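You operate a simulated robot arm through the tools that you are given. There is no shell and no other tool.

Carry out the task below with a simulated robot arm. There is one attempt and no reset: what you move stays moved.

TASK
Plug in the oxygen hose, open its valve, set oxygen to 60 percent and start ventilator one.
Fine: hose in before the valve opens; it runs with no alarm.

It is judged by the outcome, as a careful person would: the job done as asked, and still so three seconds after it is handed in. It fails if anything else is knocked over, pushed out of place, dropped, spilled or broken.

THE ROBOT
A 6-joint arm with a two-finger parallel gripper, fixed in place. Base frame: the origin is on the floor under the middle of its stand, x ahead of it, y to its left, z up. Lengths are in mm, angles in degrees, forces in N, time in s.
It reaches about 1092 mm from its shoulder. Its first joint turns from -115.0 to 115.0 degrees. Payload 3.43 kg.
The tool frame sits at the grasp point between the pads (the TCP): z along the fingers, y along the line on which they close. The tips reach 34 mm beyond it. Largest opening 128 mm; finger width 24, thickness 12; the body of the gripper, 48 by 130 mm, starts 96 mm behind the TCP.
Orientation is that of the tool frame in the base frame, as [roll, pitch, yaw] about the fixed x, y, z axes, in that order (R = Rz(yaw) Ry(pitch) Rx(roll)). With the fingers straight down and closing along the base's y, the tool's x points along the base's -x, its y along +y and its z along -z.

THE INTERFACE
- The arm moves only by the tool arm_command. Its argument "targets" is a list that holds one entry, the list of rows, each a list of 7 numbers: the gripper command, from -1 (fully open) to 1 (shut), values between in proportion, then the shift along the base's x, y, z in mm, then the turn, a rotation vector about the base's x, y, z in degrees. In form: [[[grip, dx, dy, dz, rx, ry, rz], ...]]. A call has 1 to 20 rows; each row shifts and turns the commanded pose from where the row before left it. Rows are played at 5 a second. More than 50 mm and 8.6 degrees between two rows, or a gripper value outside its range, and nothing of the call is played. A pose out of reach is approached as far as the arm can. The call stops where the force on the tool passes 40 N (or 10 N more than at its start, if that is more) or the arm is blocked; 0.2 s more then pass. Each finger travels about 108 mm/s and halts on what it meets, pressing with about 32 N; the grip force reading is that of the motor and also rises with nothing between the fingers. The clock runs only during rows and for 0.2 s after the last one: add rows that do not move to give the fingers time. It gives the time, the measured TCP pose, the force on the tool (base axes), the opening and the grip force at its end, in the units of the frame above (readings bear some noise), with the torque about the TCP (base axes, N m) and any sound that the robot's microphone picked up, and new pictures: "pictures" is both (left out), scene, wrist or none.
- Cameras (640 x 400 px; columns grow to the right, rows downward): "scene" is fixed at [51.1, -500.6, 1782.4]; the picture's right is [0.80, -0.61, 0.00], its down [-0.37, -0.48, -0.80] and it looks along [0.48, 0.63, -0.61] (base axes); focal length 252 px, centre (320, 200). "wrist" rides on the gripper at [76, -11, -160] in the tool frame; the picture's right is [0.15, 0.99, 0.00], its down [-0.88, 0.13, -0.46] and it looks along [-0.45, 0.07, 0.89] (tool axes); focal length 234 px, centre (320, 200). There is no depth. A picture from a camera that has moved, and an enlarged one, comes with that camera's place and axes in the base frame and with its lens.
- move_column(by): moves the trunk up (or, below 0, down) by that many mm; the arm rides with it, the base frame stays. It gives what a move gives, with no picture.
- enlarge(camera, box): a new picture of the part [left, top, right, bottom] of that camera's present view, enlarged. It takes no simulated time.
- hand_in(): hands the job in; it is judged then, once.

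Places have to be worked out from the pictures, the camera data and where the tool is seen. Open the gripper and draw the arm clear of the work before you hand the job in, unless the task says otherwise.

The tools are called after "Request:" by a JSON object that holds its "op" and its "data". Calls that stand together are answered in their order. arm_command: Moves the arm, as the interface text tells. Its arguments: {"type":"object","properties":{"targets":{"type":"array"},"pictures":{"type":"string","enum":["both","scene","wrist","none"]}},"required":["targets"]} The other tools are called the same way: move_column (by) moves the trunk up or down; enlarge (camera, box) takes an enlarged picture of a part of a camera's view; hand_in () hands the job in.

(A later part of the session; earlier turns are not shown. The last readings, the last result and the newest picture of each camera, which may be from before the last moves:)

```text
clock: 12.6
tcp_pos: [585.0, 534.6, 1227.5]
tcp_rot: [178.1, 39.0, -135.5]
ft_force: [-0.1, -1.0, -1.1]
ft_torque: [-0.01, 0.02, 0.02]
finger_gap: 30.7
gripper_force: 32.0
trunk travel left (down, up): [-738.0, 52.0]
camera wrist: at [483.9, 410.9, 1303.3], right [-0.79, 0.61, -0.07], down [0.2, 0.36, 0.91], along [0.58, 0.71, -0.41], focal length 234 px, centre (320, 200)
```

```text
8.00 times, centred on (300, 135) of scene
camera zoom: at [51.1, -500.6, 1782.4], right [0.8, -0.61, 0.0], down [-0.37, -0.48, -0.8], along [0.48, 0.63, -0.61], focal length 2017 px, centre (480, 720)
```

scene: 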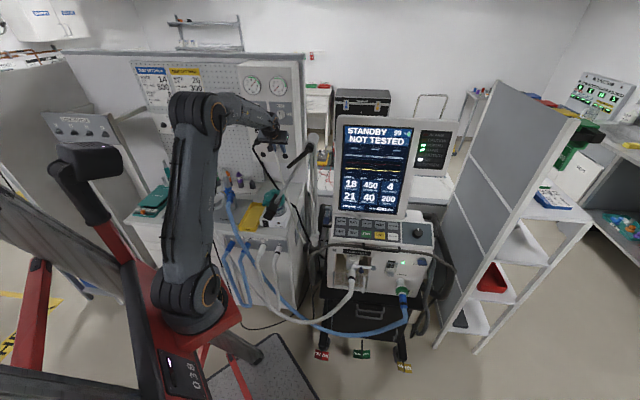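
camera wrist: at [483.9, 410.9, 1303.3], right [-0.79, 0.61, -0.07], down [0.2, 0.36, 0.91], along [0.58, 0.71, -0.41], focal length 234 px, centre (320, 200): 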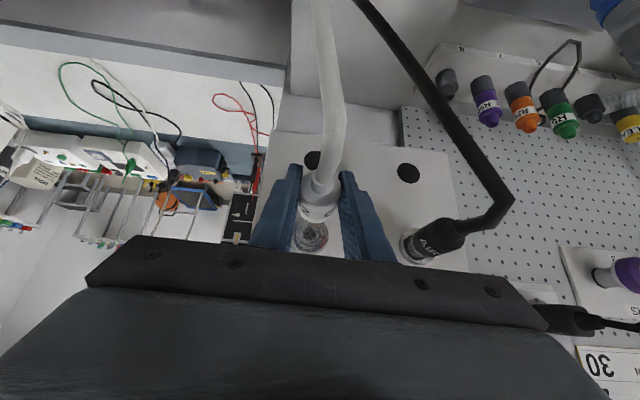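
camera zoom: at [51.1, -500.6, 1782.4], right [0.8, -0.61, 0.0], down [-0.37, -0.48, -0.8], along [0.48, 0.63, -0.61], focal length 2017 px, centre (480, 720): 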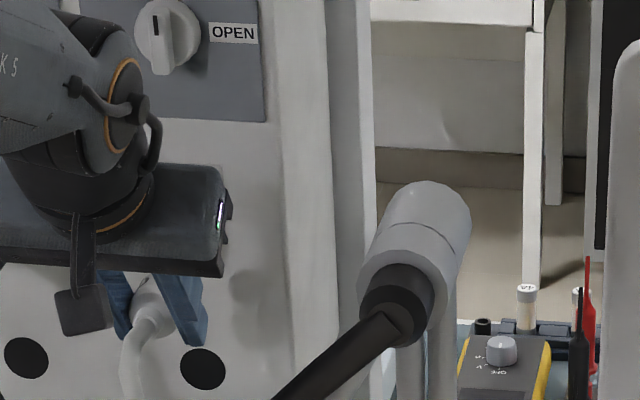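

The outlet has a raised boss with its front at about D 870, and the bore centre at about (640, 590, 1236). The plug axis is now at z about 1227, so I raise 9 mm, advance partway and check again.

Request:
{"op": "arm_command", "data": {"targets": [[[1, 0, 0, 9.3, 0, 0, 0], [1, 5.3, 5.3, 0, 0, 0, 0], [1, 5.3, 5.3, 0, 0, 0, 0], [1, 0, 0, 0, 0, 0, 0]]]}}

Request:
{"op": "enlarge", "data": {"camera": "wrist", "box": [270, 190, 350, 250]}}

Request:
{"op": "enlarge", "data": {"camera": "scene", "box": [270, 110, 330, 160]}}

```text
clock: 13.6
tcp_pos: [596.4, 545.5, 1238.8]
tcp_rot: [178.2, 39.0, -135.3]
ft_force: [1.0, -0.4, -0.3]
ft_torque: [-0.05, 0.0, 0.01]
finger_gap: 30.4
gripper_force: 31.4
trunk travel left (down, up): [-738.0, 52.0]
camera wrist: at [494.1, 421.6, 1314.3], right [-0.79, 0.61, -0.07], down [0.2, 0.36, 0.91], along [0.58, 0.71, -0.41], focal length 234 px, centre (320, 200)
```

scene: 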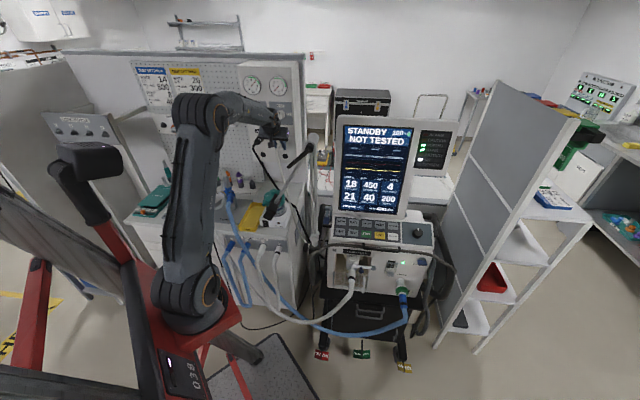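
wrist: 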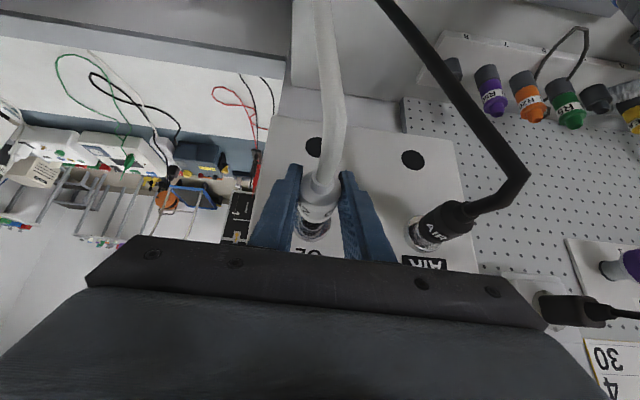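

```text
6.67 times, centred on (310, 220) of wrist
camera zoom: at [494.1, 421.6, 1314.3], right [-0.79, 0.61, -0.07], down [0.2, 0.36, 0.91], along [0.58, 0.71, -0.41], focal length 1561 px, centre (387, 67)
```

zoom: 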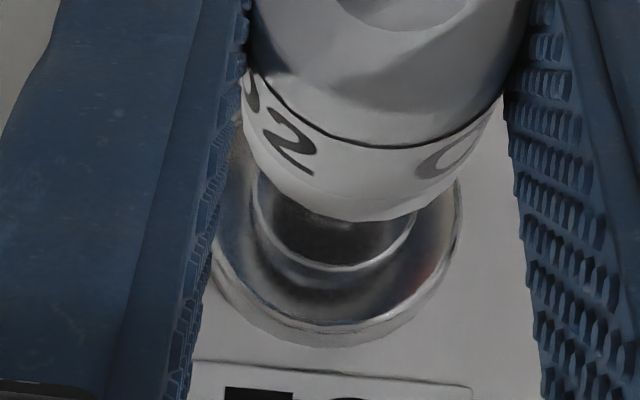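

```text
8.00 times, centred on (300, 135) of scene
camera zoom: at [51.1, -500.6, 1782.4], right [0.8, -0.61, 0.0], down [-0.37, -0.48, -0.8], along [0.48, 0.63, -0.61], focal length 2017 px, centre (480, 720)
```

zoom: 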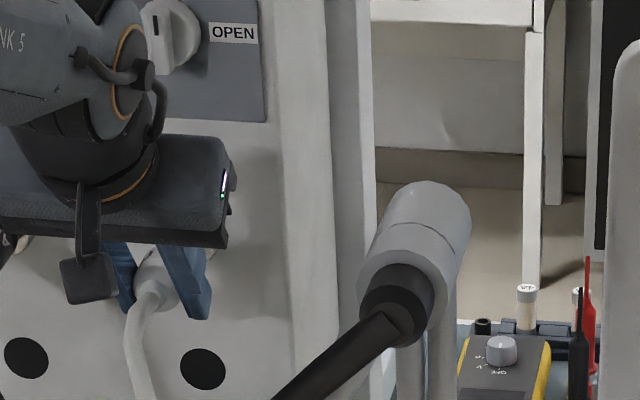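

The boss centre reads (640, 590, 1236) and the plug axis is about 1.5 mm high. I correct that and advance slowly along the normal while watching the force.

Request:
{"op": "arm_command", "data": {"targets": [[[1, 0.2, -0.2, -1.5, 0, 0, 0], [1, 2.8, 2.8, 0, 0, 0, 0], [1, 2.8, 2.8, 0, 0, 0, 0], [1, 2.8, 2.8, 0, 0, 0, 0], [1, 2.8, 2.8, 0, 0, 0, 0], [1, 0, 0, 0, 0, 0, 0]]], "pictures": "wrist"}}

Request:
{"op": "enlarge", "data": {"camera": "wrist", "box": [270, 190, 350, 250]}}

```text
clock: 15.0
tcp_pos: [605.3, 556.7, 1235.4]
tcp_rot: [178.3, 39.1, -135.4]
ft_force: [-1.0, 0.2, -0.1]
ft_torque: [0.02, 0.01, 0.09]
finger_gap: 30.7
gripper_force: 31.5
trunk travel left (down, up): [-738.0, 52.0]
camera wrist: at [504.5, 431.8, 1312.7], right [-0.79, 0.61, -0.07], down [0.2, 0.36, 0.91], along [0.58, 0.71, -0.41], focal length 234 px, centre (320, 200)
```

wrist: 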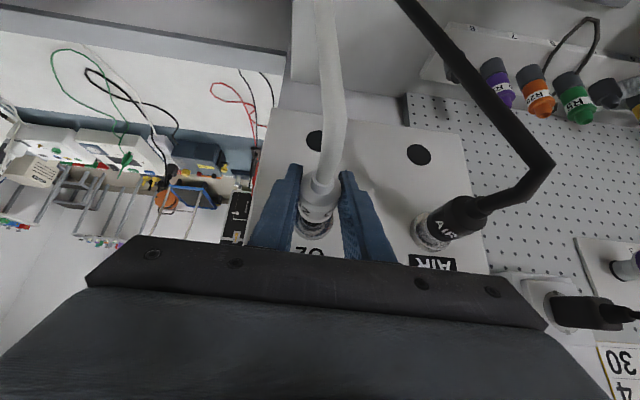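

```text
6.67 times, centred on (310, 220) of wrist
camera zoom: at [504.5, 431.8, 1312.7], right [-0.79, 0.61, -0.07], down [0.2, 0.36, 0.91], along [0.58, 0.71, -0.41], focal length 1561 px, centre (387, 67)
```

zoom: 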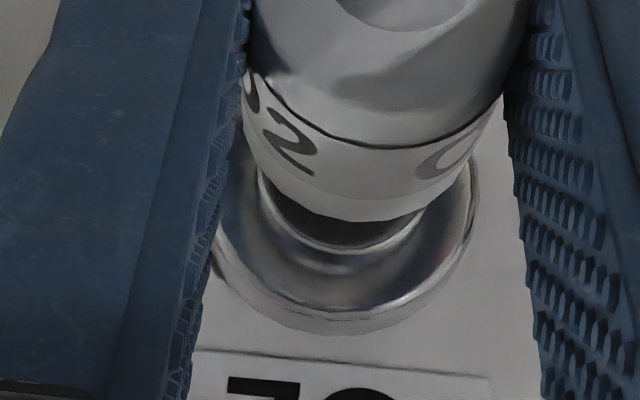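

Vision gives the boss at (640.7, 589.6, 1235.9), with the plug axis within about 1 mm of it. I apply a small correction to the right and keep advancing slowly.

Request:
{"op": "arm_command", "data": {"targets": [[[1, 0.4, -0.4, 0.3, 0, 0, 0], [1, 1.8, 1.8, 0, 0, 0, 0], [1, 1.8, 1.8, 0, 0, 0, 0], [1, 1.8, 1.8, 0, 0, 0, 0], [1, 1.8, 1.8, 0, 0, 0, 0], [1, 1.8, 1.8, 0, 0, 0, 0], [1, 0, 0, 0, 0, 0, 0]]], "pictures": "wrist"}}

Request:
{"op": "enlarge", "data": {"camera": "wrist", "box": [270, 190, 350, 250]}}

```text
clock: 16.6
tcp_pos: [613.2, 563.6, 1238.7]
tcp_rot: [178.3, 39.0, -135.3]
ft_force: [-24.2, -19.9, 7.6]
ft_torque: [-0.07, 0.15, -0.54]
finger_gap: 30.7
gripper_force: 32.8
trunk travel left (down, up): [-738.0, 52.0]
camera wrist: at [511.9, 439.8, 1314.2], right [-0.79, 0.61, -0.07], down [0.2, 0.36, 0.91], along [0.58, 0.71, -0.41], focal length 234 px, centre (320, 200)
```

wrist: 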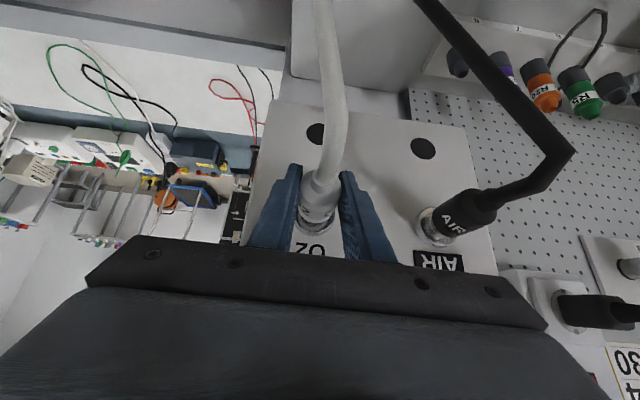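

```text
6.67 times, centred on (310, 220) of wrist
camera zoom: at [511.9, 439.8, 1314.2], right [-0.79, 0.61, -0.07], down [0.2, 0.36, 0.91], along [0.58, 0.71, -0.41], focal length 1561 px, centre (387, 67)
```

zoom: 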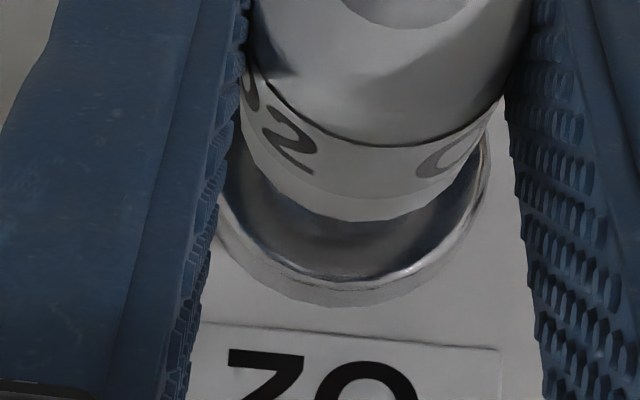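

Contact at about 31 N with the plug front just short of the boss. I compare with the seated AIR plug to see how far there is still to go.

Request:
{"op": "enlarge", "data": {"camera": "wrist", "box": [400, 175, 500, 255]}}

Request:
{"op": "enlarge", "data": {"camera": "scene", "box": [250, 110, 320, 160]}}

```text
5.00 times, centred on (450, 215) of wrist
camera zoom: at [511.9, 439.8, 1314.2], right [-0.79, 0.61, -0.07], down [0.2, 0.36, 0.91], along [0.58, 0.71, -0.41], focal length 1171 px, centre (-330, 125)
```

zoom: 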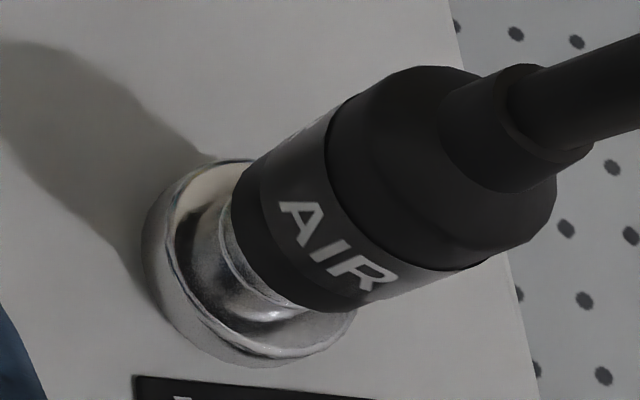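

```text
8.00 times, centred on (285, 135) of scene
camera zoom: at [51.1, -500.6, 1782.4], right [0.8, -0.61, 0.0], down [-0.37, -0.48, -0.8], along [0.48, 0.63, -0.61], focal length 2017 px, centre (600, 720)
```

zoom: 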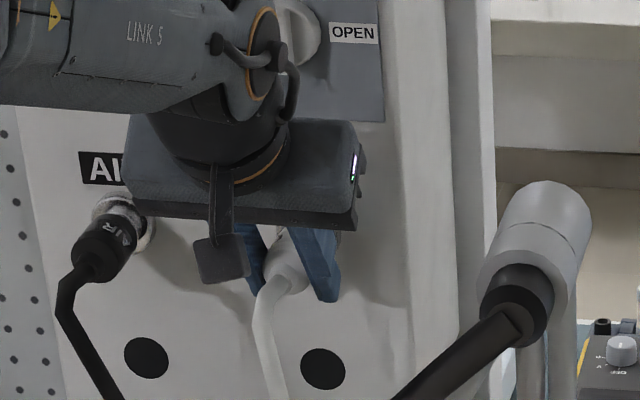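

The AIR plug seats with its body flush on the boss, so the O2 plug still has roughly 10–13 mm to go. I push gently a little further to see whether it is sliding in or hitting the rim.

Request:
{"op": "arm_command", "data": {"targets": [[[1, 0.7, 0.7, 0, 0, 0, 0], [1, 0, 0, 0, 0, 0, 0]]], "pictures": "none"}}

```text
clock: 17.2
tcp_pos: [615.3, 564.8, 1237.5]
tcp_rot: [178.1, 39.0, -135.4]
ft_force: [-23.5, -20.6, 4.4]
ft_torque: [-0.06, 0.12, -0.58]
finger_gap: 31.0
gripper_force: 31.8
trunk travel left (down, up): [-738.0, 52.0]
```

Force stayed at 31 N while the tool advanced. I check in the picture whether the plug is sliding into the outlet or slipping in the fingers.

Request:
{"op": "enlarge", "data": {"camera": "wrist", "box": [270, 190, 350, 250]}}

Request:
{"op": "enlarge", "data": {"camera": "wrist", "box": [250, 140, 390, 260]}}

```text
6.67 times, centred on (310, 220) of wrist
camera zoom: at [513.0, 440.9, 1313.8], right [-0.79, 0.61, -0.07], down [0.2, 0.36, 0.91], along [0.58, 0.71, -0.41], focal length 1561 px, centre (387, 67)
```

zoom: 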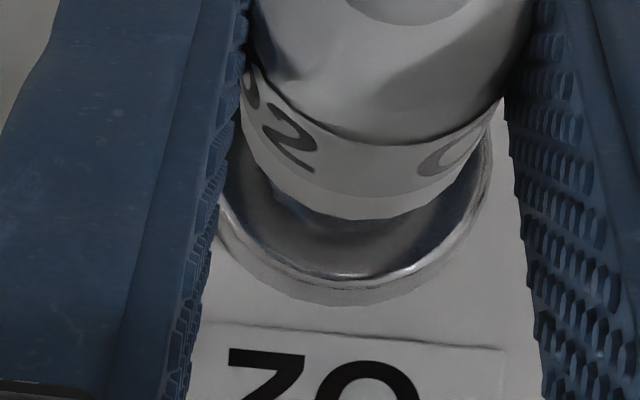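

```text
3.33 times, centred on (320, 200) of wrist
camera zoom: at [513.0, 440.9, 1313.8], right [-0.79, 0.61, -0.07], down [0.2, 0.36, 0.91], along [0.58, 0.71, -0.41], focal length 781 px, centre (320, 200)
```

zoom: 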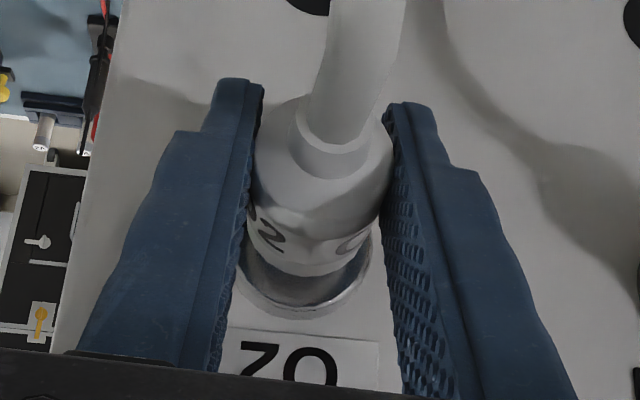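

The constant 31 N suggests the plug is slipping slightly in the fingers. The -0.55 N·m torque matches the one read in the parking socket, so the nozzle seems to be entering with a small heading error of the tool being turned too far left. I unload slightly and turn -1° about the nozzle.

Request:
{"op": "arm_command", "data": {"targets": [[[1, -0.7, -0.7, 0, 0, 0, 0], [1, -0.5, 0.5, 0, 0, 0, -1], [1, 0, 0, 0, 0, 0, 0]]], "pictures": "none"}}

```text
clock: 18.0
tcp_pos: [615.8, 565.4, 1238.2]
tcp_rot: [178.3, 39.2, -136.5]
ft_force: [-12.2, -11.4, 3.2]
ft_torque: [-0.14, 0.14, 0.56]
finger_gap: 30.8
gripper_force: 32.1
trunk travel left (down, up): [-738.0, 52.0]
```

The torque flipped to +0.56, which confirms the nozzle is engaged and the right heading is halfway back. I turn back half a degree and push again.

Request:
{"op": "arm_command", "data": {"targets": [[[1, 0.25, -0.25, 0, 0, 0, 0.5], [1, 0.7, 0.7, 0, 0, 0, 0], [1, 0.7, 0.7, 0, 0, 0, 0], [1, 0, 0, 0, 0, 0, 0]]], "pictures": "wrist"}}

Request:
{"op": "enlarge", "data": {"camera": "wrist", "box": [270, 190, 350, 250]}}

```text
clock: 19.0
tcp_pos: [615.7, 566.6, 1238.0]
tcp_rot: [178.2, 39.0, -135.9]
ft_force: [-21.5, -20.8, 3.4]
ft_torque: [0.09, -0.04, -0.45]
finger_gap: 31.0
gripper_force: 32.5
trunk travel left (down, up): [-738.0, 52.0]
camera wrist: at [512.1, 442.3, 1313.9], right [-0.78, 0.62, -0.07], down [0.2, 0.36, 0.91], along [0.59, 0.7, -0.41], focal length 234 px, centre (320, 200)
```

wrist: 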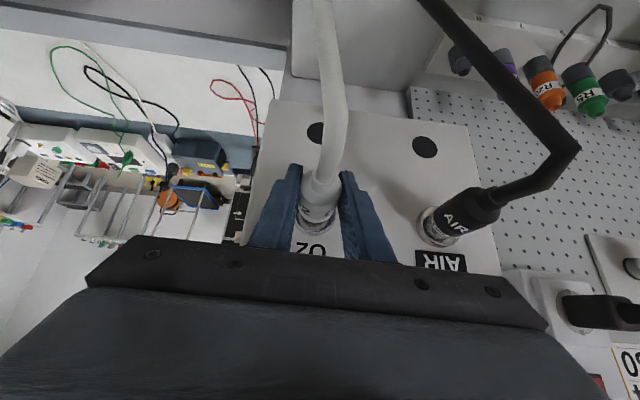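

```text
6.67 times, centred on (310, 220) of wrist
camera zoom: at [512.1, 442.3, 1313.9], right [-0.78, 0.62, -0.07], down [0.2, 0.36, 0.91], along [0.59, 0.7, -0.41], focal length 1561 px, centre (387, 67)
```

zoom: 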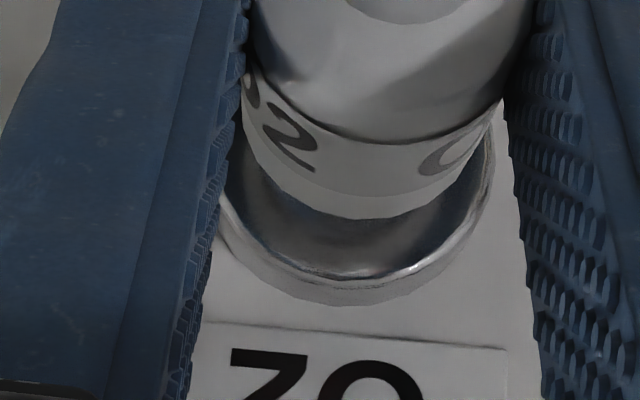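

By re-projection, the plug front now sits at about D 866, essentially on the boss, which is where the AIR plug sits. I zoom in further on both to confirm that it is seated.

Request:
{"op": "enlarge", "data": {"camera": "wrist", "box": [295, 205, 345, 245]}}

Request:
{"op": "enlarge", "data": {"camera": "wrist", "box": [405, 190, 465, 250]}}

Request:
{"op": "enlarge", "data": {"camera": "scene", "box": [255, 125, 305, 160]}}

```text
10.00 times, centred on (320, 225) of wrist
camera zoom: at [512.1, 442.3, 1313.9], right [-0.78, 0.62, -0.07], down [0.2, 0.36, 0.91], along [0.59, 0.7, -0.41], focal length 2342 px, centre (320, -50)
```

zoom: 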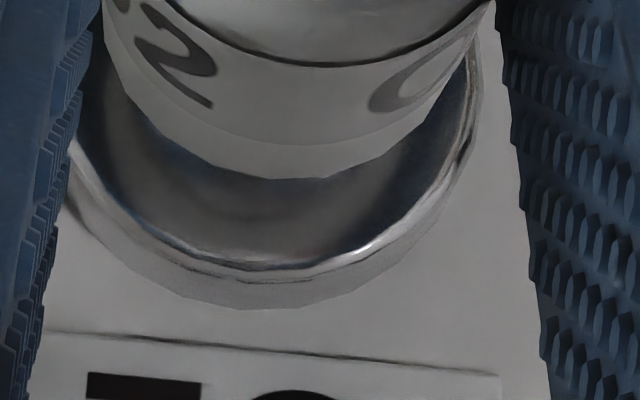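

```text
6.67 times, centred on (435, 220) of wrist
camera zoom: at [512.1, 442.3, 1313.9], right [-0.78, 0.62, -0.07], down [0.2, 0.36, 0.91], along [0.59, 0.7, -0.41], focal length 1561 px, centre (-447, 67)
```

zoom: 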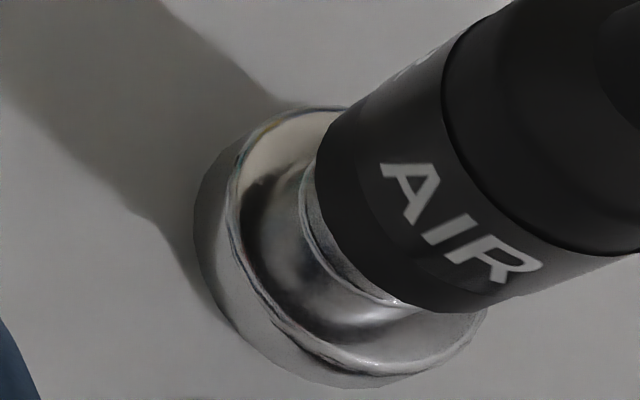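

```text
11.43 times, centred on (280, 142) of scene
camera zoom: at [51.1, -500.6, 1782.4], right [0.8, -0.61, 0.0], down [-0.37, -0.48, -0.8], along [0.48, 0.63, -0.61], focal length 2882 px, centre (777, 857)
```

zoom: 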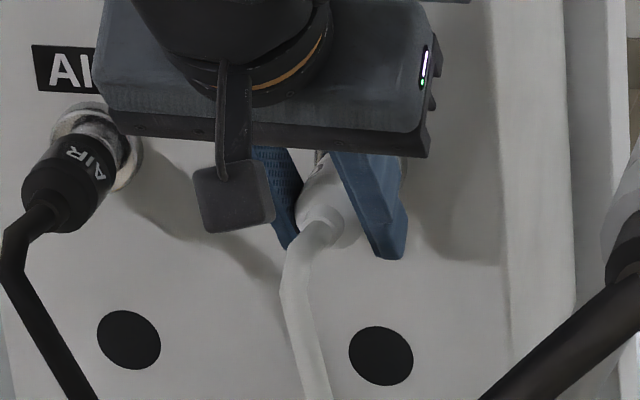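

The O2 plug's offset from its flange matches the AIR plug's (about 8 vs 9 mm), so it looks fully home. I do a gentle tug to test whether it holds before letting go.

Request:
{"op": "arm_command", "data": {"targets": [[[1, -0.7, -0.7, 0, 0, 0, 0], [1, -0.7, -0.7, 0, 0, 0, 0], [1, 0, 0, 0, 0, 0, 0]]], "pictures": "none"}}

```text
clock: 19.8
tcp_pos: [616.5, 566.2, 1237.8]
tcp_rot: [178.2, 39.1, -135.8]
ft_force: [-3.3, -4.9, 1.4]
ft_torque: [-0.01, 0.16, -0.46]
finger_gap: 30.5
gripper_force: 31.8
trunk travel left (down, up): [-738.0, 52.0]
```

Request:
{"op": "arm_command", "data": {"targets": [[[1, -0.7, -0.7, 0, 0, 0, 0], [1, 0, 0, 0, 0, 0, 0]]], "pictures": "none"}}

```text
clock: 20.4
tcp_pos: [615.7, 565.5, 1238.5]
tcp_rot: [178.2, 39.1, -135.9]
ft_force: [6.9, 4.6, 0.3]
ft_torque: [0.02, 0.08, -0.48]
finger_gap: 30.8
gripper_force: 31.8
trunk travel left (down, up): [-738.0, 52.0]
```

The plug resists an 8 N pull without moving, so it holds in the outlet. I press it home once more, then open the fingers and look.

Request:
{"op": "arm_command", "data": {"targets": [[[1, 0.7, 0.7, 0, 0, 0, 0], [1, 0.7, 0.7, 0, 0, 0, 0], [1, 0.7, 0.7, 0, 0, 0, 0], [1, 0, 0, 0, 0, 0, 0]]], "pictures": "none"}}

Request:
{"op": "arm_command", "data": {"targets": [[[0.1, -0.7, -0.7, 0, 0, 0, 0], [0.1, 0, 0, 0, 0, 0, 0], [0.1, 0, 0, 0, 0, 0, 0]]]}}

Request:
{"op": "enlarge", "data": {"camera": "wrist", "box": [250, 140, 390, 260]}}

```text
clock: 21.4
tcp_pos: [615.3, 565.1, 1238.0]
tcp_rot: [178.2, 39.0, -135.9]
ft_force: [-14.3, -15.3, 5.5]
ft_torque: [0.19, -0.14, -0.4]
finger_gap: 30.7
gripper_force: 31.9
trunk travel left (down, up): [-738.0, 52.0]
```

```text
clock: 22.2
tcp_pos: [617.3, 564.6, 1236.2]
tcp_rot: [178.3, 39.0, -135.9]
ft_force: [0.0, 0.5, 0.3]
ft_torque: [-0.04, 0.0, 0.01]
finger_gap: 57.6
gripper_force: 0.0
trunk travel left (down, up): [-738.0, 52.0]
camera wrist: at [513.4, 442.0, 1312.9], right [-0.78, 0.62, -0.07], down [0.2, 0.36, 0.91], along [0.59, 0.7, -0.41], focal length 234 px, centre (320, 200)
```

scene: 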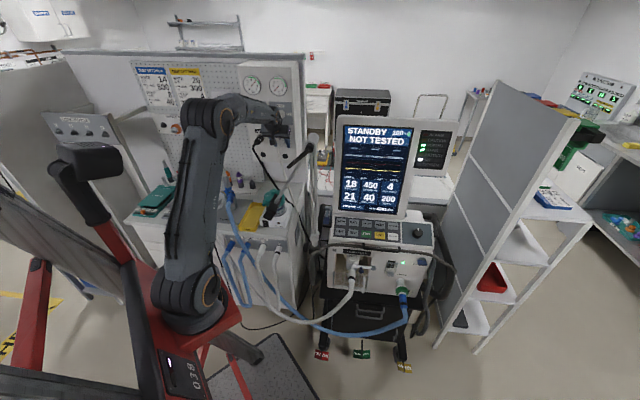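
wrist: 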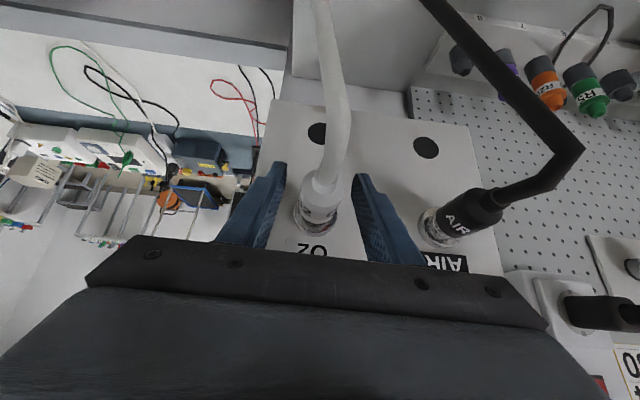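

```text
3.33 times, centred on (320, 200) of wrist
camera zoom: at [513.4, 442.0, 1312.9], right [-0.78, 0.62, -0.07], down [0.2, 0.36, 0.91], along [0.59, 0.7, -0.41], focal length 781 px, centre (320, 200)
```

zoom: 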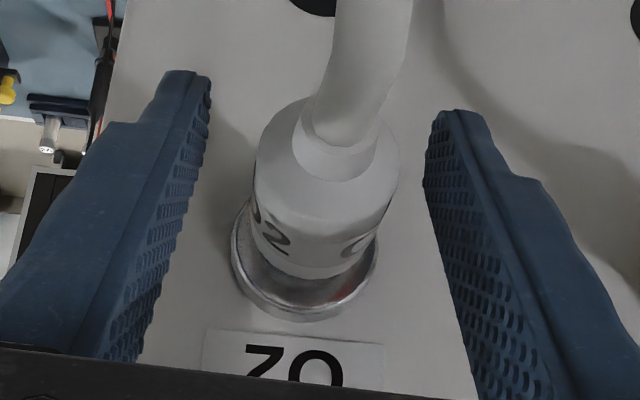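

The plug stays in place by itself. I withdraw along the finger axis.

Request:
{"op": "arm_command", "data": {"targets": [[[0.1, -12, -12, 22, 0, 0, 0], [0.1, -17, -18, 31, 0, 0, 0], [0.1, -22, -22, 31, 0, 0, 0], [0.1, 0, 0, 0, 0, 0, 0]]]}}

Request:
{"op": "enlarge", "data": {"camera": "wrist", "box": [230, 80, 410, 260]}}

Request:
{"op": "enlarge", "data": {"camera": "scene", "box": [240, 70, 320, 170]}}

```text
clock: 23.2
tcp_pos: [565.8, 513.5, 1321.7]
tcp_rot: [178.3, 39.0, -135.9]
ft_force: [0.6, -0.5, -0.3]
ft_torque: [0.0, 0.01, 0.02]
finger_gap: 57.8
gripper_force: 0.0
trunk travel left (down, up): [-738.0, 52.0]
camera wrist: at [463.5, 390.7, 1398.5], right [-0.78, 0.62, -0.07], down [0.2, 0.36, 0.91], along [0.59, 0.7, -0.41], focal length 234 px, centre (320, 200)
```

scene: 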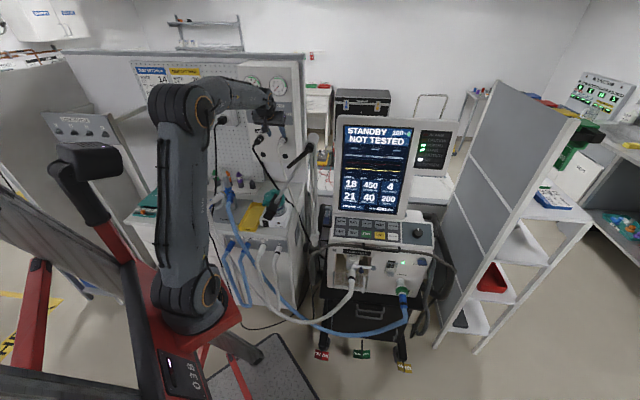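
wrist: 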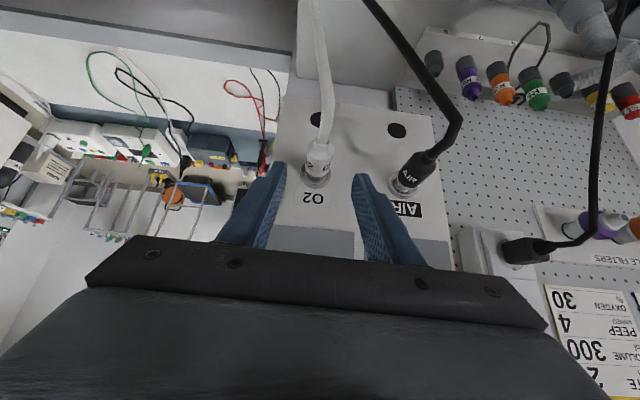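

```text
2.22 times, centred on (320, 170) of wrist
camera zoom: at [463.5, 390.7, 1398.5], right [-0.78, 0.62, -0.07], down [0.2, 0.36, 0.91], along [0.59, 0.7, -0.41], focal length 520 px, centre (320, 267)
```

zoom: 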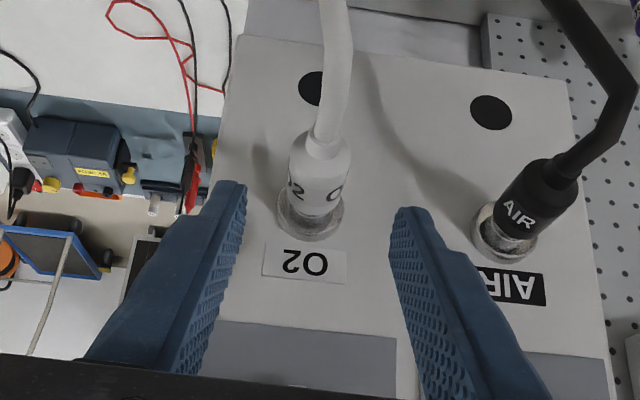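

```text
4.00 times, centred on (280, 120) of scene
camera zoom: at [51.1, -500.6, 1782.4], right [0.8, -0.61, 0.0], down [-0.37, -0.48, -0.8], along [0.48, 0.63, -0.61], focal length 1009 px, centre (480, 520)
```

zoom: 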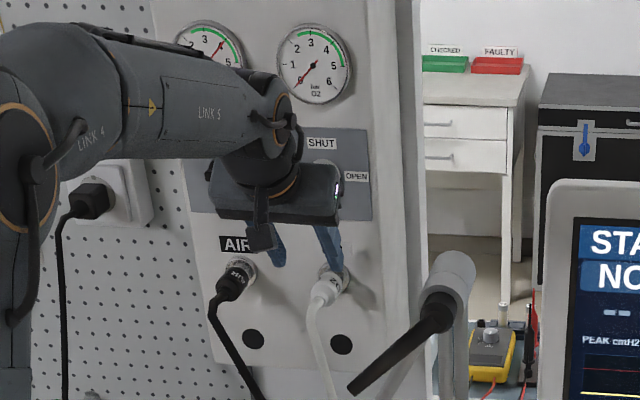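

Both plugs are visible side by side now. I enlarge them to compare the seating depth.

Request:
{"op": "enlarge", "data": {"camera": "wrist", "box": [290, 130, 350, 190]}}

Request:
{"op": "enlarge", "data": {"camera": "wrist", "box": [380, 135, 440, 200]}}

Request:
{"op": "enlarge", "data": {"camera": "scene", "box": [250, 120, 300, 160]}}

```text
6.67 times, centred on (320, 160) of wrist
camera zoom: at [463.5, 390.7, 1398.5], right [-0.78, 0.62, -0.07], down [0.2, 0.36, 0.91], along [0.59, 0.7, -0.41], focal length 1561 px, centre (320, 467)
```

zoom: 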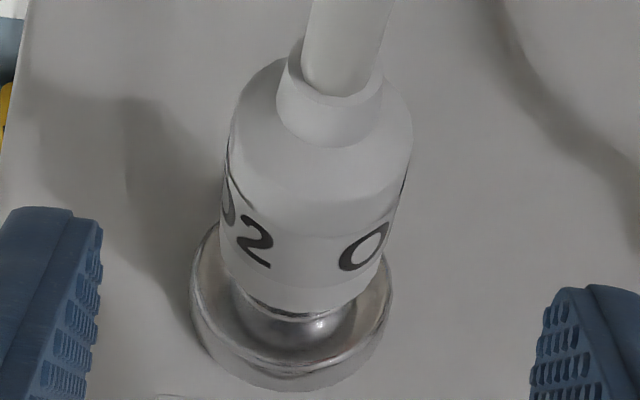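

```text
6.15 times, centred on (410, 168) of wrist
camera zoom: at [463.5, 390.7, 1398.5], right [-0.78, 0.62, -0.07], down [0.2, 0.36, 0.91], along [0.59, 0.7, -0.41], focal length 1441 px, centre (-234, 400)
```

zoom: 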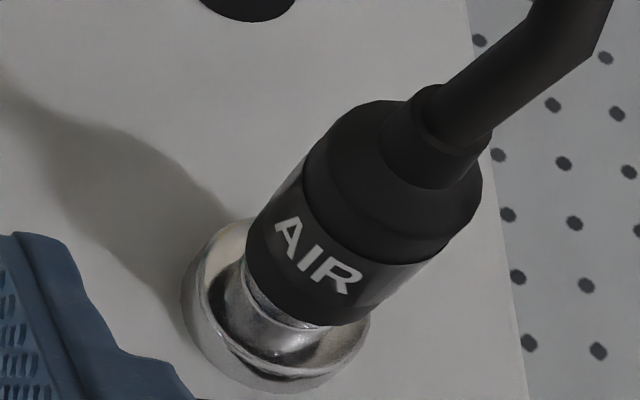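

```text
10.00 times, centred on (275, 140) of scene
camera zoom: at [51.1, -500.6, 1782.4], right [0.8, -0.61, 0.0], down [-0.37, -0.48, -0.8], along [0.48, 0.63, -0.61], focal length 2522 px, centre (770, 800)
```

zoom: 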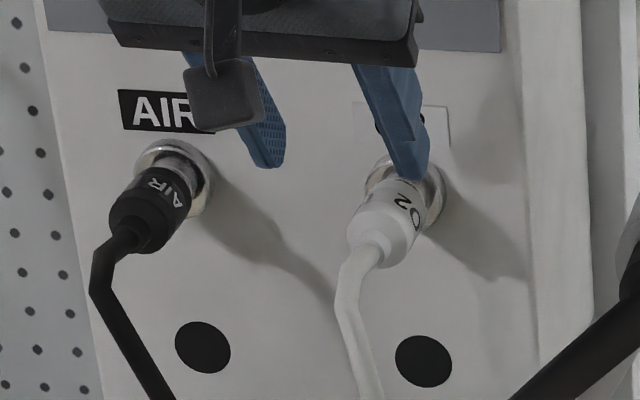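

Both plugs sit on their bosses in the same way, so the hose is in. Next is the O2 valve at about z 1370. I back off and bring the tool horizontal, facing the knob along the normal (heading 44°).

Request:
{"op": "arm_command", "data": {"targets": [[[0.1, -20, -19, 6, 0, 0, 0], [0.1, -20, -19, 6, 5.06, -5.24, 0], [0.1, -15, -11, 6, 5.06, -5.24, 0], [0.1, 0, 0, 6, 5.06, -5.24, 0], [0.1, 0, 0, 6, 5.06, -5.24, 0], [0.1, 0, 0, 6, 5.06, -5.24, 0], [0.1, 0, 0, 6, 5.06, -5.24, 0], [0.1, 0, 0, 4, 5.06, -5.24, 0], [0.1, 0, 0, 0, 0, 0, 0]]]}}

Request:
{"op": "enlarge", "data": {"camera": "wrist", "box": [220, 80, 420, 260]}}

```text
clock: 25.2
tcp_pos: [530.3, 437.2, 1335.4]
tcp_rot: [-173.1, 64.9, -134.8]
ft_force: [-1.0, -0.5, 0.0]
ft_torque: [0.01, 0.05, -0.04]
finger_gap: 57.2
gripper_force: 0.0
out of reach, approached as far as the arm can: row 4, 5, 6, 7, 8
trunk travel left (down, up): [-738.0, 52.0]
camera wrist: at [399.9, 317.0, 1333.6], right [-0.66, 0.73, -0.18], down [-0.15, 0.11, 0.98], along [0.73, 0.68, 0.03], focal length 234 px, centre (320, 200)
```

scene: 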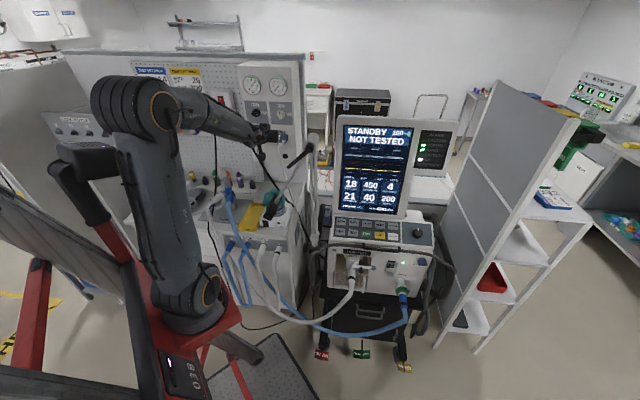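
wrist: 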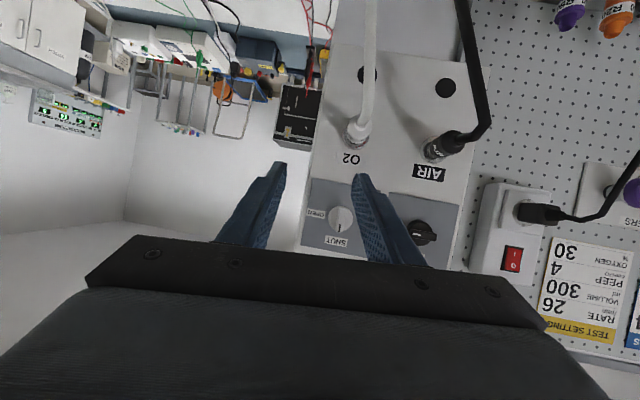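

```text
2.22 times, centred on (320, 170) of wrist
camera zoom: at [399.9, 317.0, 1333.6], right [-0.66, 0.73, -0.18], down [-0.15, 0.11, 0.98], along [0.73, 0.68, 0.03], focal length 520 px, centre (320, 267)
```

zoom: 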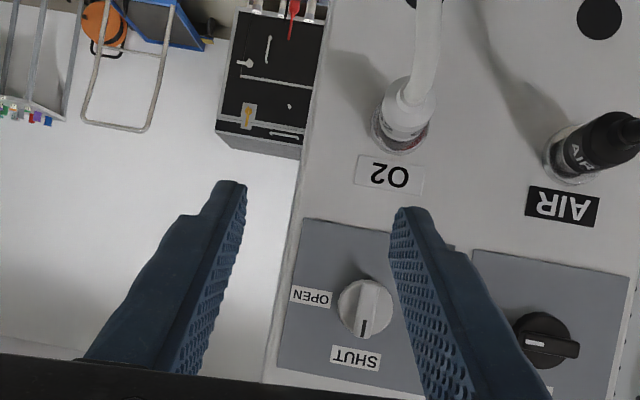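

The wrist seems to run into its singularity here, with the tool in line with the down-sloping forearm. Lowering the trunk will make the forearm slope upward, so I lower it 150 mm, which is clear in this spot, and then raise the arm again.

Request:
{"op": "move_column", "data": {"by": -150}}

```text
clock: 26.9
tcp_pos: [572.6, 438.0, 1184.4]
tcp_rot: [-173.0, 64.9, -135.0]
ft_force: [-1.2, -0.4, 0.2]
ft_torque: [-0.01, 0.01, 0.01]
finger_gap: 57.7
gripper_force: 0.1
trunk travel left (down, up): [-588.0, 202.0]
```

Request:
{"op": "arm_command", "data": {"targets": [[[0.1, 0, 0, 0, 0, 0, 0]]]}}

```text
clock: 27.4
tcp_pos: [572.9, 438.1, 1184.0]
tcp_rot: [-173.0, 64.9, -134.9]
ft_force: [0.0, 0.6, 0.5]
ft_torque: [-0.02, -0.04, -0.02]
finger_gap: 57.6
gripper_force: 0.1
trunk travel left (down, up): [-588.0, 202.0]
camera wrist: at [441.7, 317.0, 1183.8], right [-0.66, 0.72, -0.18], down [-0.15, 0.11, 0.98], along [0.73, 0.68, 0.03], focal length 234 px, centre (320, 200)
```

scene: 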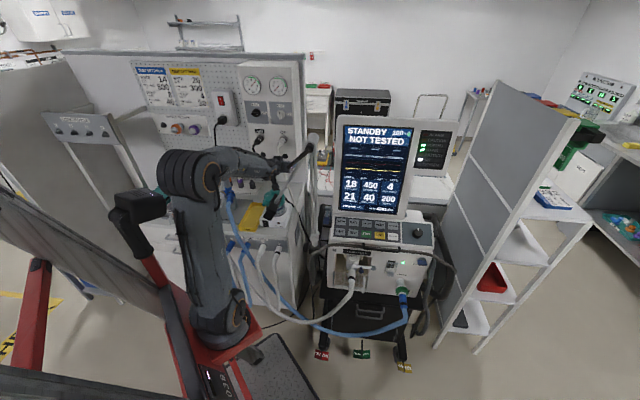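
wrist: 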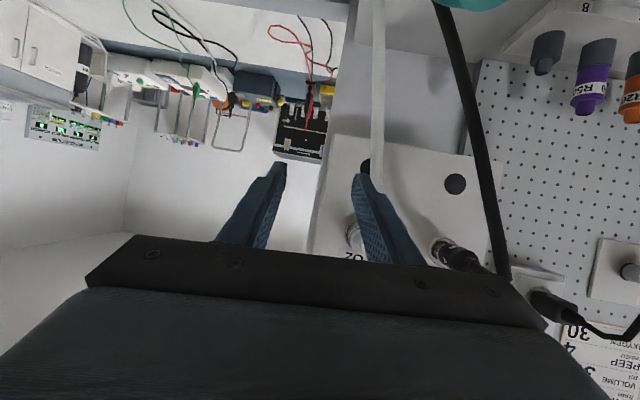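

The trunk rides on a slanted rail: the tool moved +42 mm in x as it went down. I now raise the arm, recentre it in front of the valve column and straighten the heading and roll.

Request:
{"op": "arm_command", "data": {"targets": [[[0.1, -12.4, 5.4, 37.2, 0.43, 0.41, 1.04], [0.1, -12.4, 5.4, 37.2, 0.43, 0.41, 1.04], [0.1, -12.4, 5.4, 37.2, 0.43, 0.41, 1.04], [0.1, -12.4, 5.4, 37.2, 0.43, 0.41, 1.04], [0.1, -12.4, 5.4, 37.2, 0.43, 0.41, 1.04], [0.1, 0, 0, 0, 0, 0, 0]]]}}

```text
clock: 28.8
tcp_pos: [539.2, 449.2, 1363.6]
tcp_rot: [-161.8, 69.3, -121.5]
ft_force: [-0.6, 0.1, 0.8]
ft_torque: [0.0, 0.02, -0.01]
finger_gap: 57.6
gripper_force: 0.0
out of reach, approached as far as the arm can: row 2, 4, 5
trunk travel left (down, up): [-588.0, 202.0]
camera wrist: at [415.4, 321.9, 1347.6], right [-0.68, 0.69, -0.25], down [-0.26, 0.09, 0.96], along [0.69, 0.71, 0.12], focal length 234 px, centre (320, 200)
```

scene: 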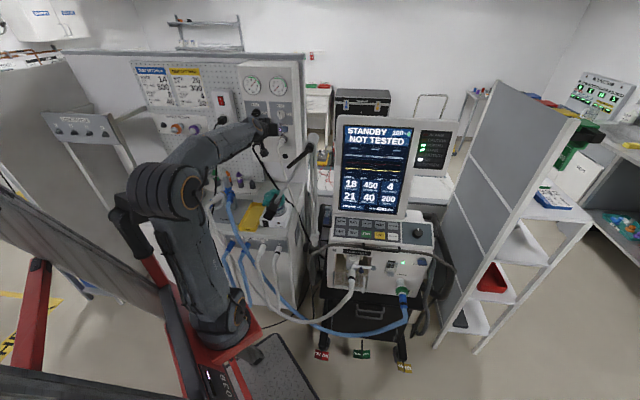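
wrist: 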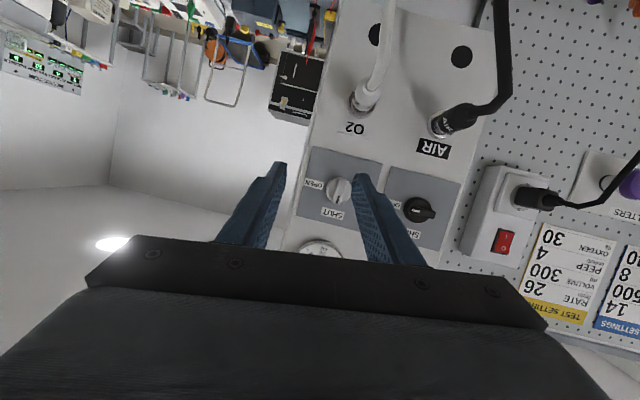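

The forearm now slopes upward as wanted. I correct the heading and roll in small steps and recentre.

Request:
{"op": "arm_command", "data": {"targets": [[[0.1, -9, 5, 1.5, 1.53, 1.48, 0.87], [0.1, -9, 5, 1.5, 1.53, 1.48, 0.87], [0.1, -10, 5, 1.4, 1.54, 1.49, 0.87], [0.1, 0, 0, 0, 0, 0, 0]]], "pictures": "wrist"}}

```text
clock: 29.8
tcp_pos: [505.9, 463.5, 1361.1]
tcp_rot: [-169.5, 67.3, -125.3]
ft_force: [-0.5, 0.6, 0.1]
ft_torque: [-0.02, 0.0, -0.02]
finger_gap: 57.6
gripper_force: 0.1
out of reach, approached as far as the arm can: row 1
trunk travel left (down, up): [-588.0, 202.0]
camera wrist: at [390.2, 329.0, 1352.7], right [-0.73, 0.65, -0.2], down [-0.2, 0.08, 0.98], along [0.65, 0.76, 0.07], focal length 234 px, centre (320, 200)
```

wrist: 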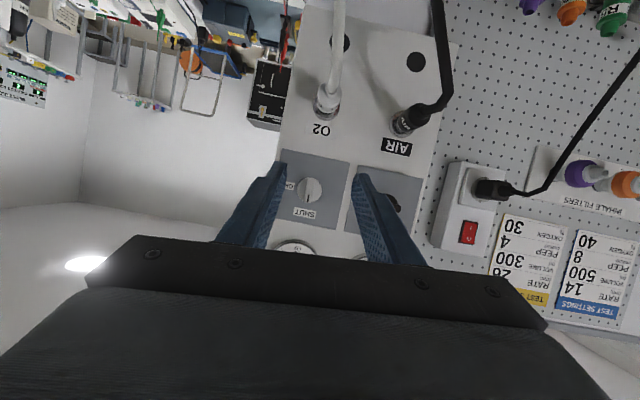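

Closer: the heading is 43.3° with about 4° of roll left. I apply the remaining roll correction and begin tilting to horizontal.

Request:
{"op": "arm_command", "data": {"targets": [[[0.1, 0, 0, 1, 1.5, 1.4, -0.5], [0.1, 0, 0, 1, 1.5, 1.4, -0.5], [0.1, 0, 0, 1, 3.8, -3.9, 0], [0.1, 0, 0, 1, 3.8, -3.9, 0], [0.1, 0, 0, 1, 3.8, -3.9, 0], [0.1, 0, 0, 1, 3.8, -3.9, 0], [0.1, 0, 0, 0, 0, 0, 0]]]}}

```text
clock: 31.4
tcp_pos: [514.5, 452.4, 1355.7]
tcp_rot: [-176.2, 74.8, -136.1]
ft_force: [-0.4, 0.9, 0.1]
ft_torque: [0.01, -0.01, -0.02]
finger_gap: 57.6
gripper_force: 0.1
out of reach, approached as far as the arm can: row 2, 4, 5, 6
trunk travel left (down, up): [-588.0, 202.0]
camera wrist: at [389.6, 330.4, 1324.0], right [-0.67, 0.73, -0.16], down [-0.26, -0.02, 0.97], along [0.7, 0.69, 0.2], focal length 234 px, centre (320, 200)
```

scene: 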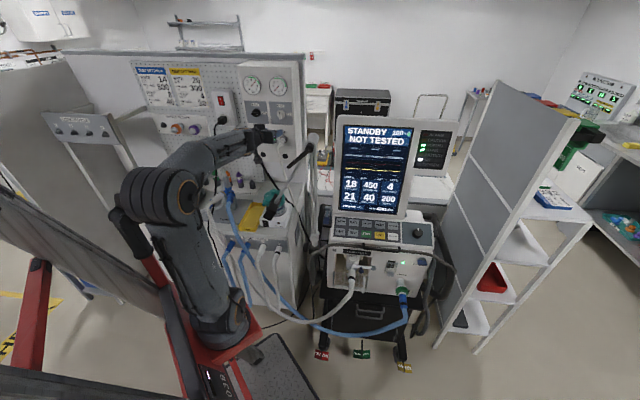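
wrist: 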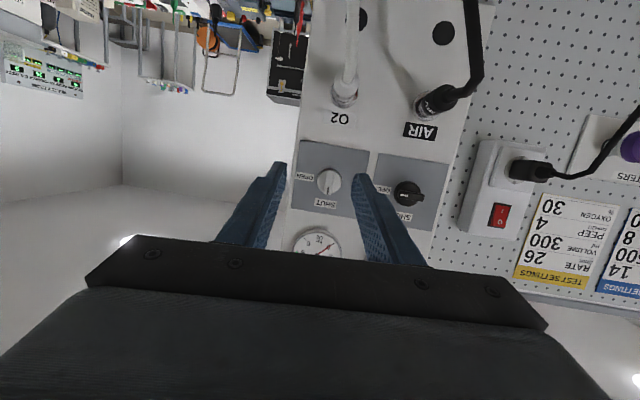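

Rows are still flagged, so I look closely at the wrist to understand how the joints are arranged.

Request:
{"op": "enlarge", "data": {"camera": "scene", "box": [110, 100, 290, 230]}}

Request:
{"op": "enlarge", "data": {"camera": "scene", "box": [225, 100, 305, 160]}}

```text
3.08 times, centred on (200, 165) of scene
camera zoom: at [51.1, -500.6, 1782.4], right [0.8, -0.61, 0.0], down [-0.37, -0.48, -0.8], along [0.48, 0.63, -0.61], focal length 776 px, centre (689, 308)
```

zoom: 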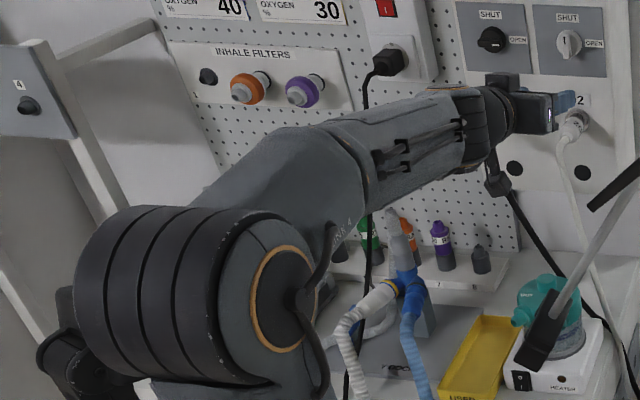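

```text
6.67 times, centred on (265, 130) of scene
camera zoom: at [51.1, -500.6, 1782.4], right [0.8, -0.61, 0.0], down [-0.37, -0.48, -0.8], along [0.48, 0.63, -0.61], focal length 1681 px, centre (687, 667)
```

zoom: 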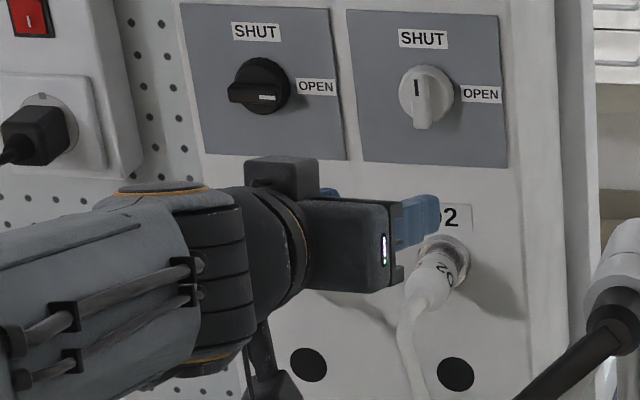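

The forearm has rolled about 90° and the wrist is nearly straight, which is the singularity. Raising the trunk to the top will leave the forearm sloping down 25–30° with the tool horizontal, away from the singularity, so I raise it and then lower the hand again.

Request:
{"op": "move_column", "data": {"by": 195}}

Request:
{"op": "arm_command", "data": {"targets": [[[0.1, 0, 0, 0, 0, 0, 0]]]}}

```text
clock: 33.5
tcp_pos: [515.0, 453.9, 1551.2]
tcp_rot: [-176.1, 74.7, -135.9]
ft_force: [0.0, 0.5, -0.2]
ft_torque: [0.0, 0.01, 0.02]
finger_gap: 57.6
gripper_force: 0.1
trunk travel left (down, up): [-783.0, 7.0]
```

```text
clock: 33.9
tcp_pos: [514.3, 452.3, 1550.5]
tcp_rot: [-176.2, 74.9, -136.0]
ft_force: [-0.8, 0.9, 1.0]
ft_torque: [-0.03, 0.01, 0.0]
finger_gap: 57.7
gripper_force: 0.1
trunk travel left (down, up): [-783.0, 7.0]
camera wrist: at [389.6, 330.9, 1519.1], right [-0.67, 0.73, -0.16], down [-0.26, -0.02, 0.97], along [0.7, 0.69, 0.2], focal length 234 px, centre (320, 200)
```

scene: 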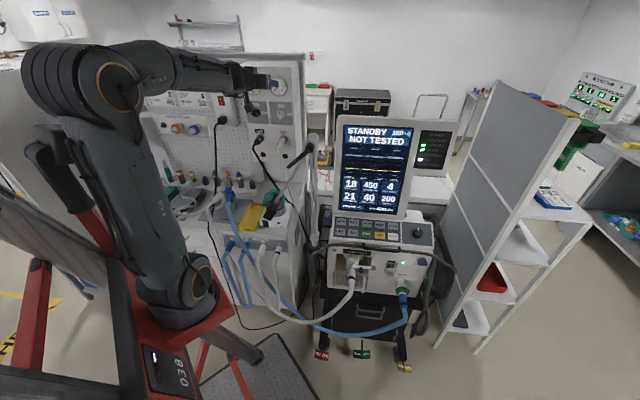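
wrist: 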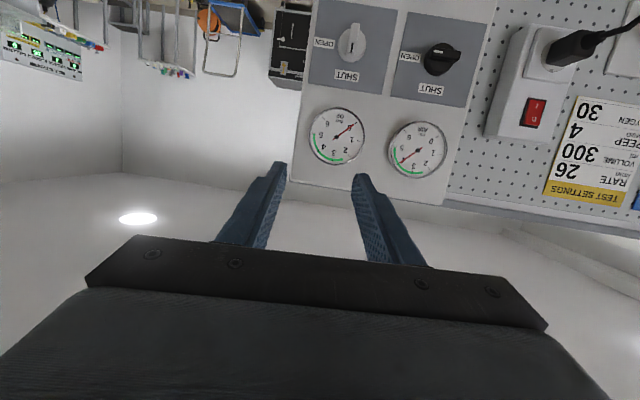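

The O2 gauge still reads zero and the column moves straight up. I check the wrist joint's roll in this pose.

Request:
{"op": "enlarge", "data": {"camera": "scene", "box": [130, 30, 310, 130]}}

```text
3.56 times, centred on (220, 80) of scene
camera zoom: at [51.1, -500.6, 1782.4], right [0.8, -0.61, 0.0], down [-0.37, -0.48, -0.8], along [0.48, 0.63, -0.61], focal length 897 px, centre (676, 627)
```

zoom: 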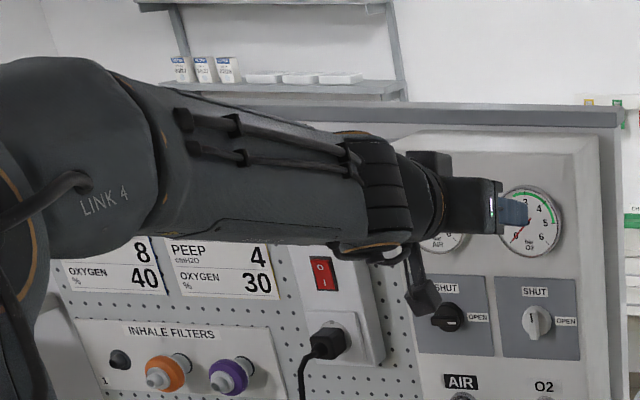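

The forearm link has rolled +90° (clockwise seen from behind). To reach an up-bend without crossing the singularity, I swing the tool to the right first, then tilt it up, then swing it back. This happens in free space at z 1550.

Request:
{"op": "arm_command", "data": {"targets": [[[0.1, 0, 0, 0, 0, 0, -5], [0.1, 0, 0, 0, 0, 0, -5], [0.1, 0, 0, 0, 0, 0, -5], [0.1, 0, 0, 0, 0, 0, -5], [0.1, 0, 0, 0, 0, 0, 0]]], "pictures": "none"}}

```text
clock: 35.1
tcp_pos: [515.2, 453.4, 1550.9]
tcp_rot: [-176.2, 74.9, -156.1]
ft_force: [1.0, 0.1, 1.0]
ft_torque: [0.02, -0.03, 0.01]
finger_gap: 57.5
gripper_force: 0.1
trunk travel left (down, up): [-783.0, 7.0]
```

It tracked exactly. Now I tilt up 20° about the tool's lateral axis.

Request:
{"op": "arm_command", "data": {"targets": [[[0.1, 0, 0, 0, 1.71, -4.7, 0], [0.1, 0, 0, 0, 1.71, -4.7, 0], [0.1, 0, 0, 0, 1.71, -4.7, 0], [0.1, 0, 0, 0, 1.71, -4.7, 0], [0.1, 0, 0, 0, 0, 0, 0]]], "pictures": "none"}}

```text
clock: 36.3
tcp_pos: [514.1, 452.7, 1551.3]
tcp_rot: [-11.9, 84.8, 8.1]
ft_force: [0.2, 0.7, 0.4]
ft_torque: [-0.03, 0.01, 0.03]
finger_gap: 57.6
gripper_force: 0.1
trunk travel left (down, up): [-783.0, 7.0]
```

Exact again: heading 20°, elevation +5°. Now I swing back to heading 44° while lowering.

Request:
{"op": "arm_command", "data": {"targets": [[[0.1, 0, 0, -15, 0, 0, 4.8], [0.1, 0, 0, -15, 0, 0, 4.8], [0.1, 0, 0, -15, 0, 0, 4.8], [0.1, 0, 0, -15, 0, 0, 4.8], [0.1, 0, 0, -15, 0, 0, 4.8], [0.1, 0, 0, 0, 0, 0, 0]]]}}

```text
clock: 37.7
tcp_pos: [514.1, 455.4, 1474.4]
tcp_rot: [-11.7, 85.0, 32.4]
ft_force: [0.9, 0.3, 0.0]
ft_torque: [0.03, -0.04, 0.04]
finger_gap: 57.7
gripper_force: 0.1
trunk travel left (down, up): [-783.0, 7.0]
camera wrist: at [412.5, 338.5, 1386.0], right [-0.68, 0.72, -0.16], down [-0.48, -0.26, 0.84], along [0.56, 0.64, 0.52], focal length 234 px, centre (320, 200)
```

scene: 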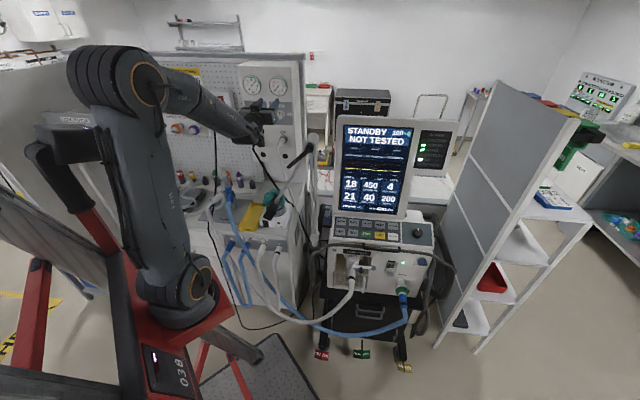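
wrist: 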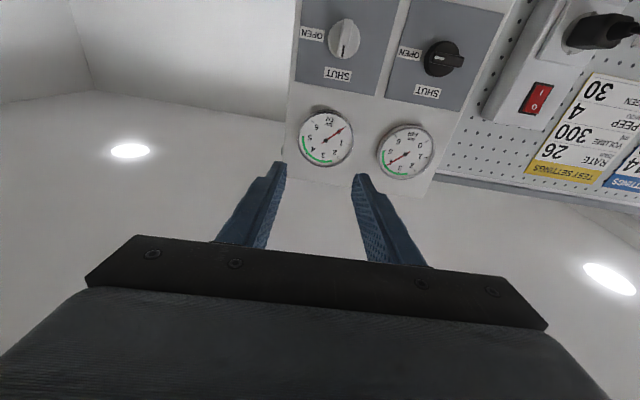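

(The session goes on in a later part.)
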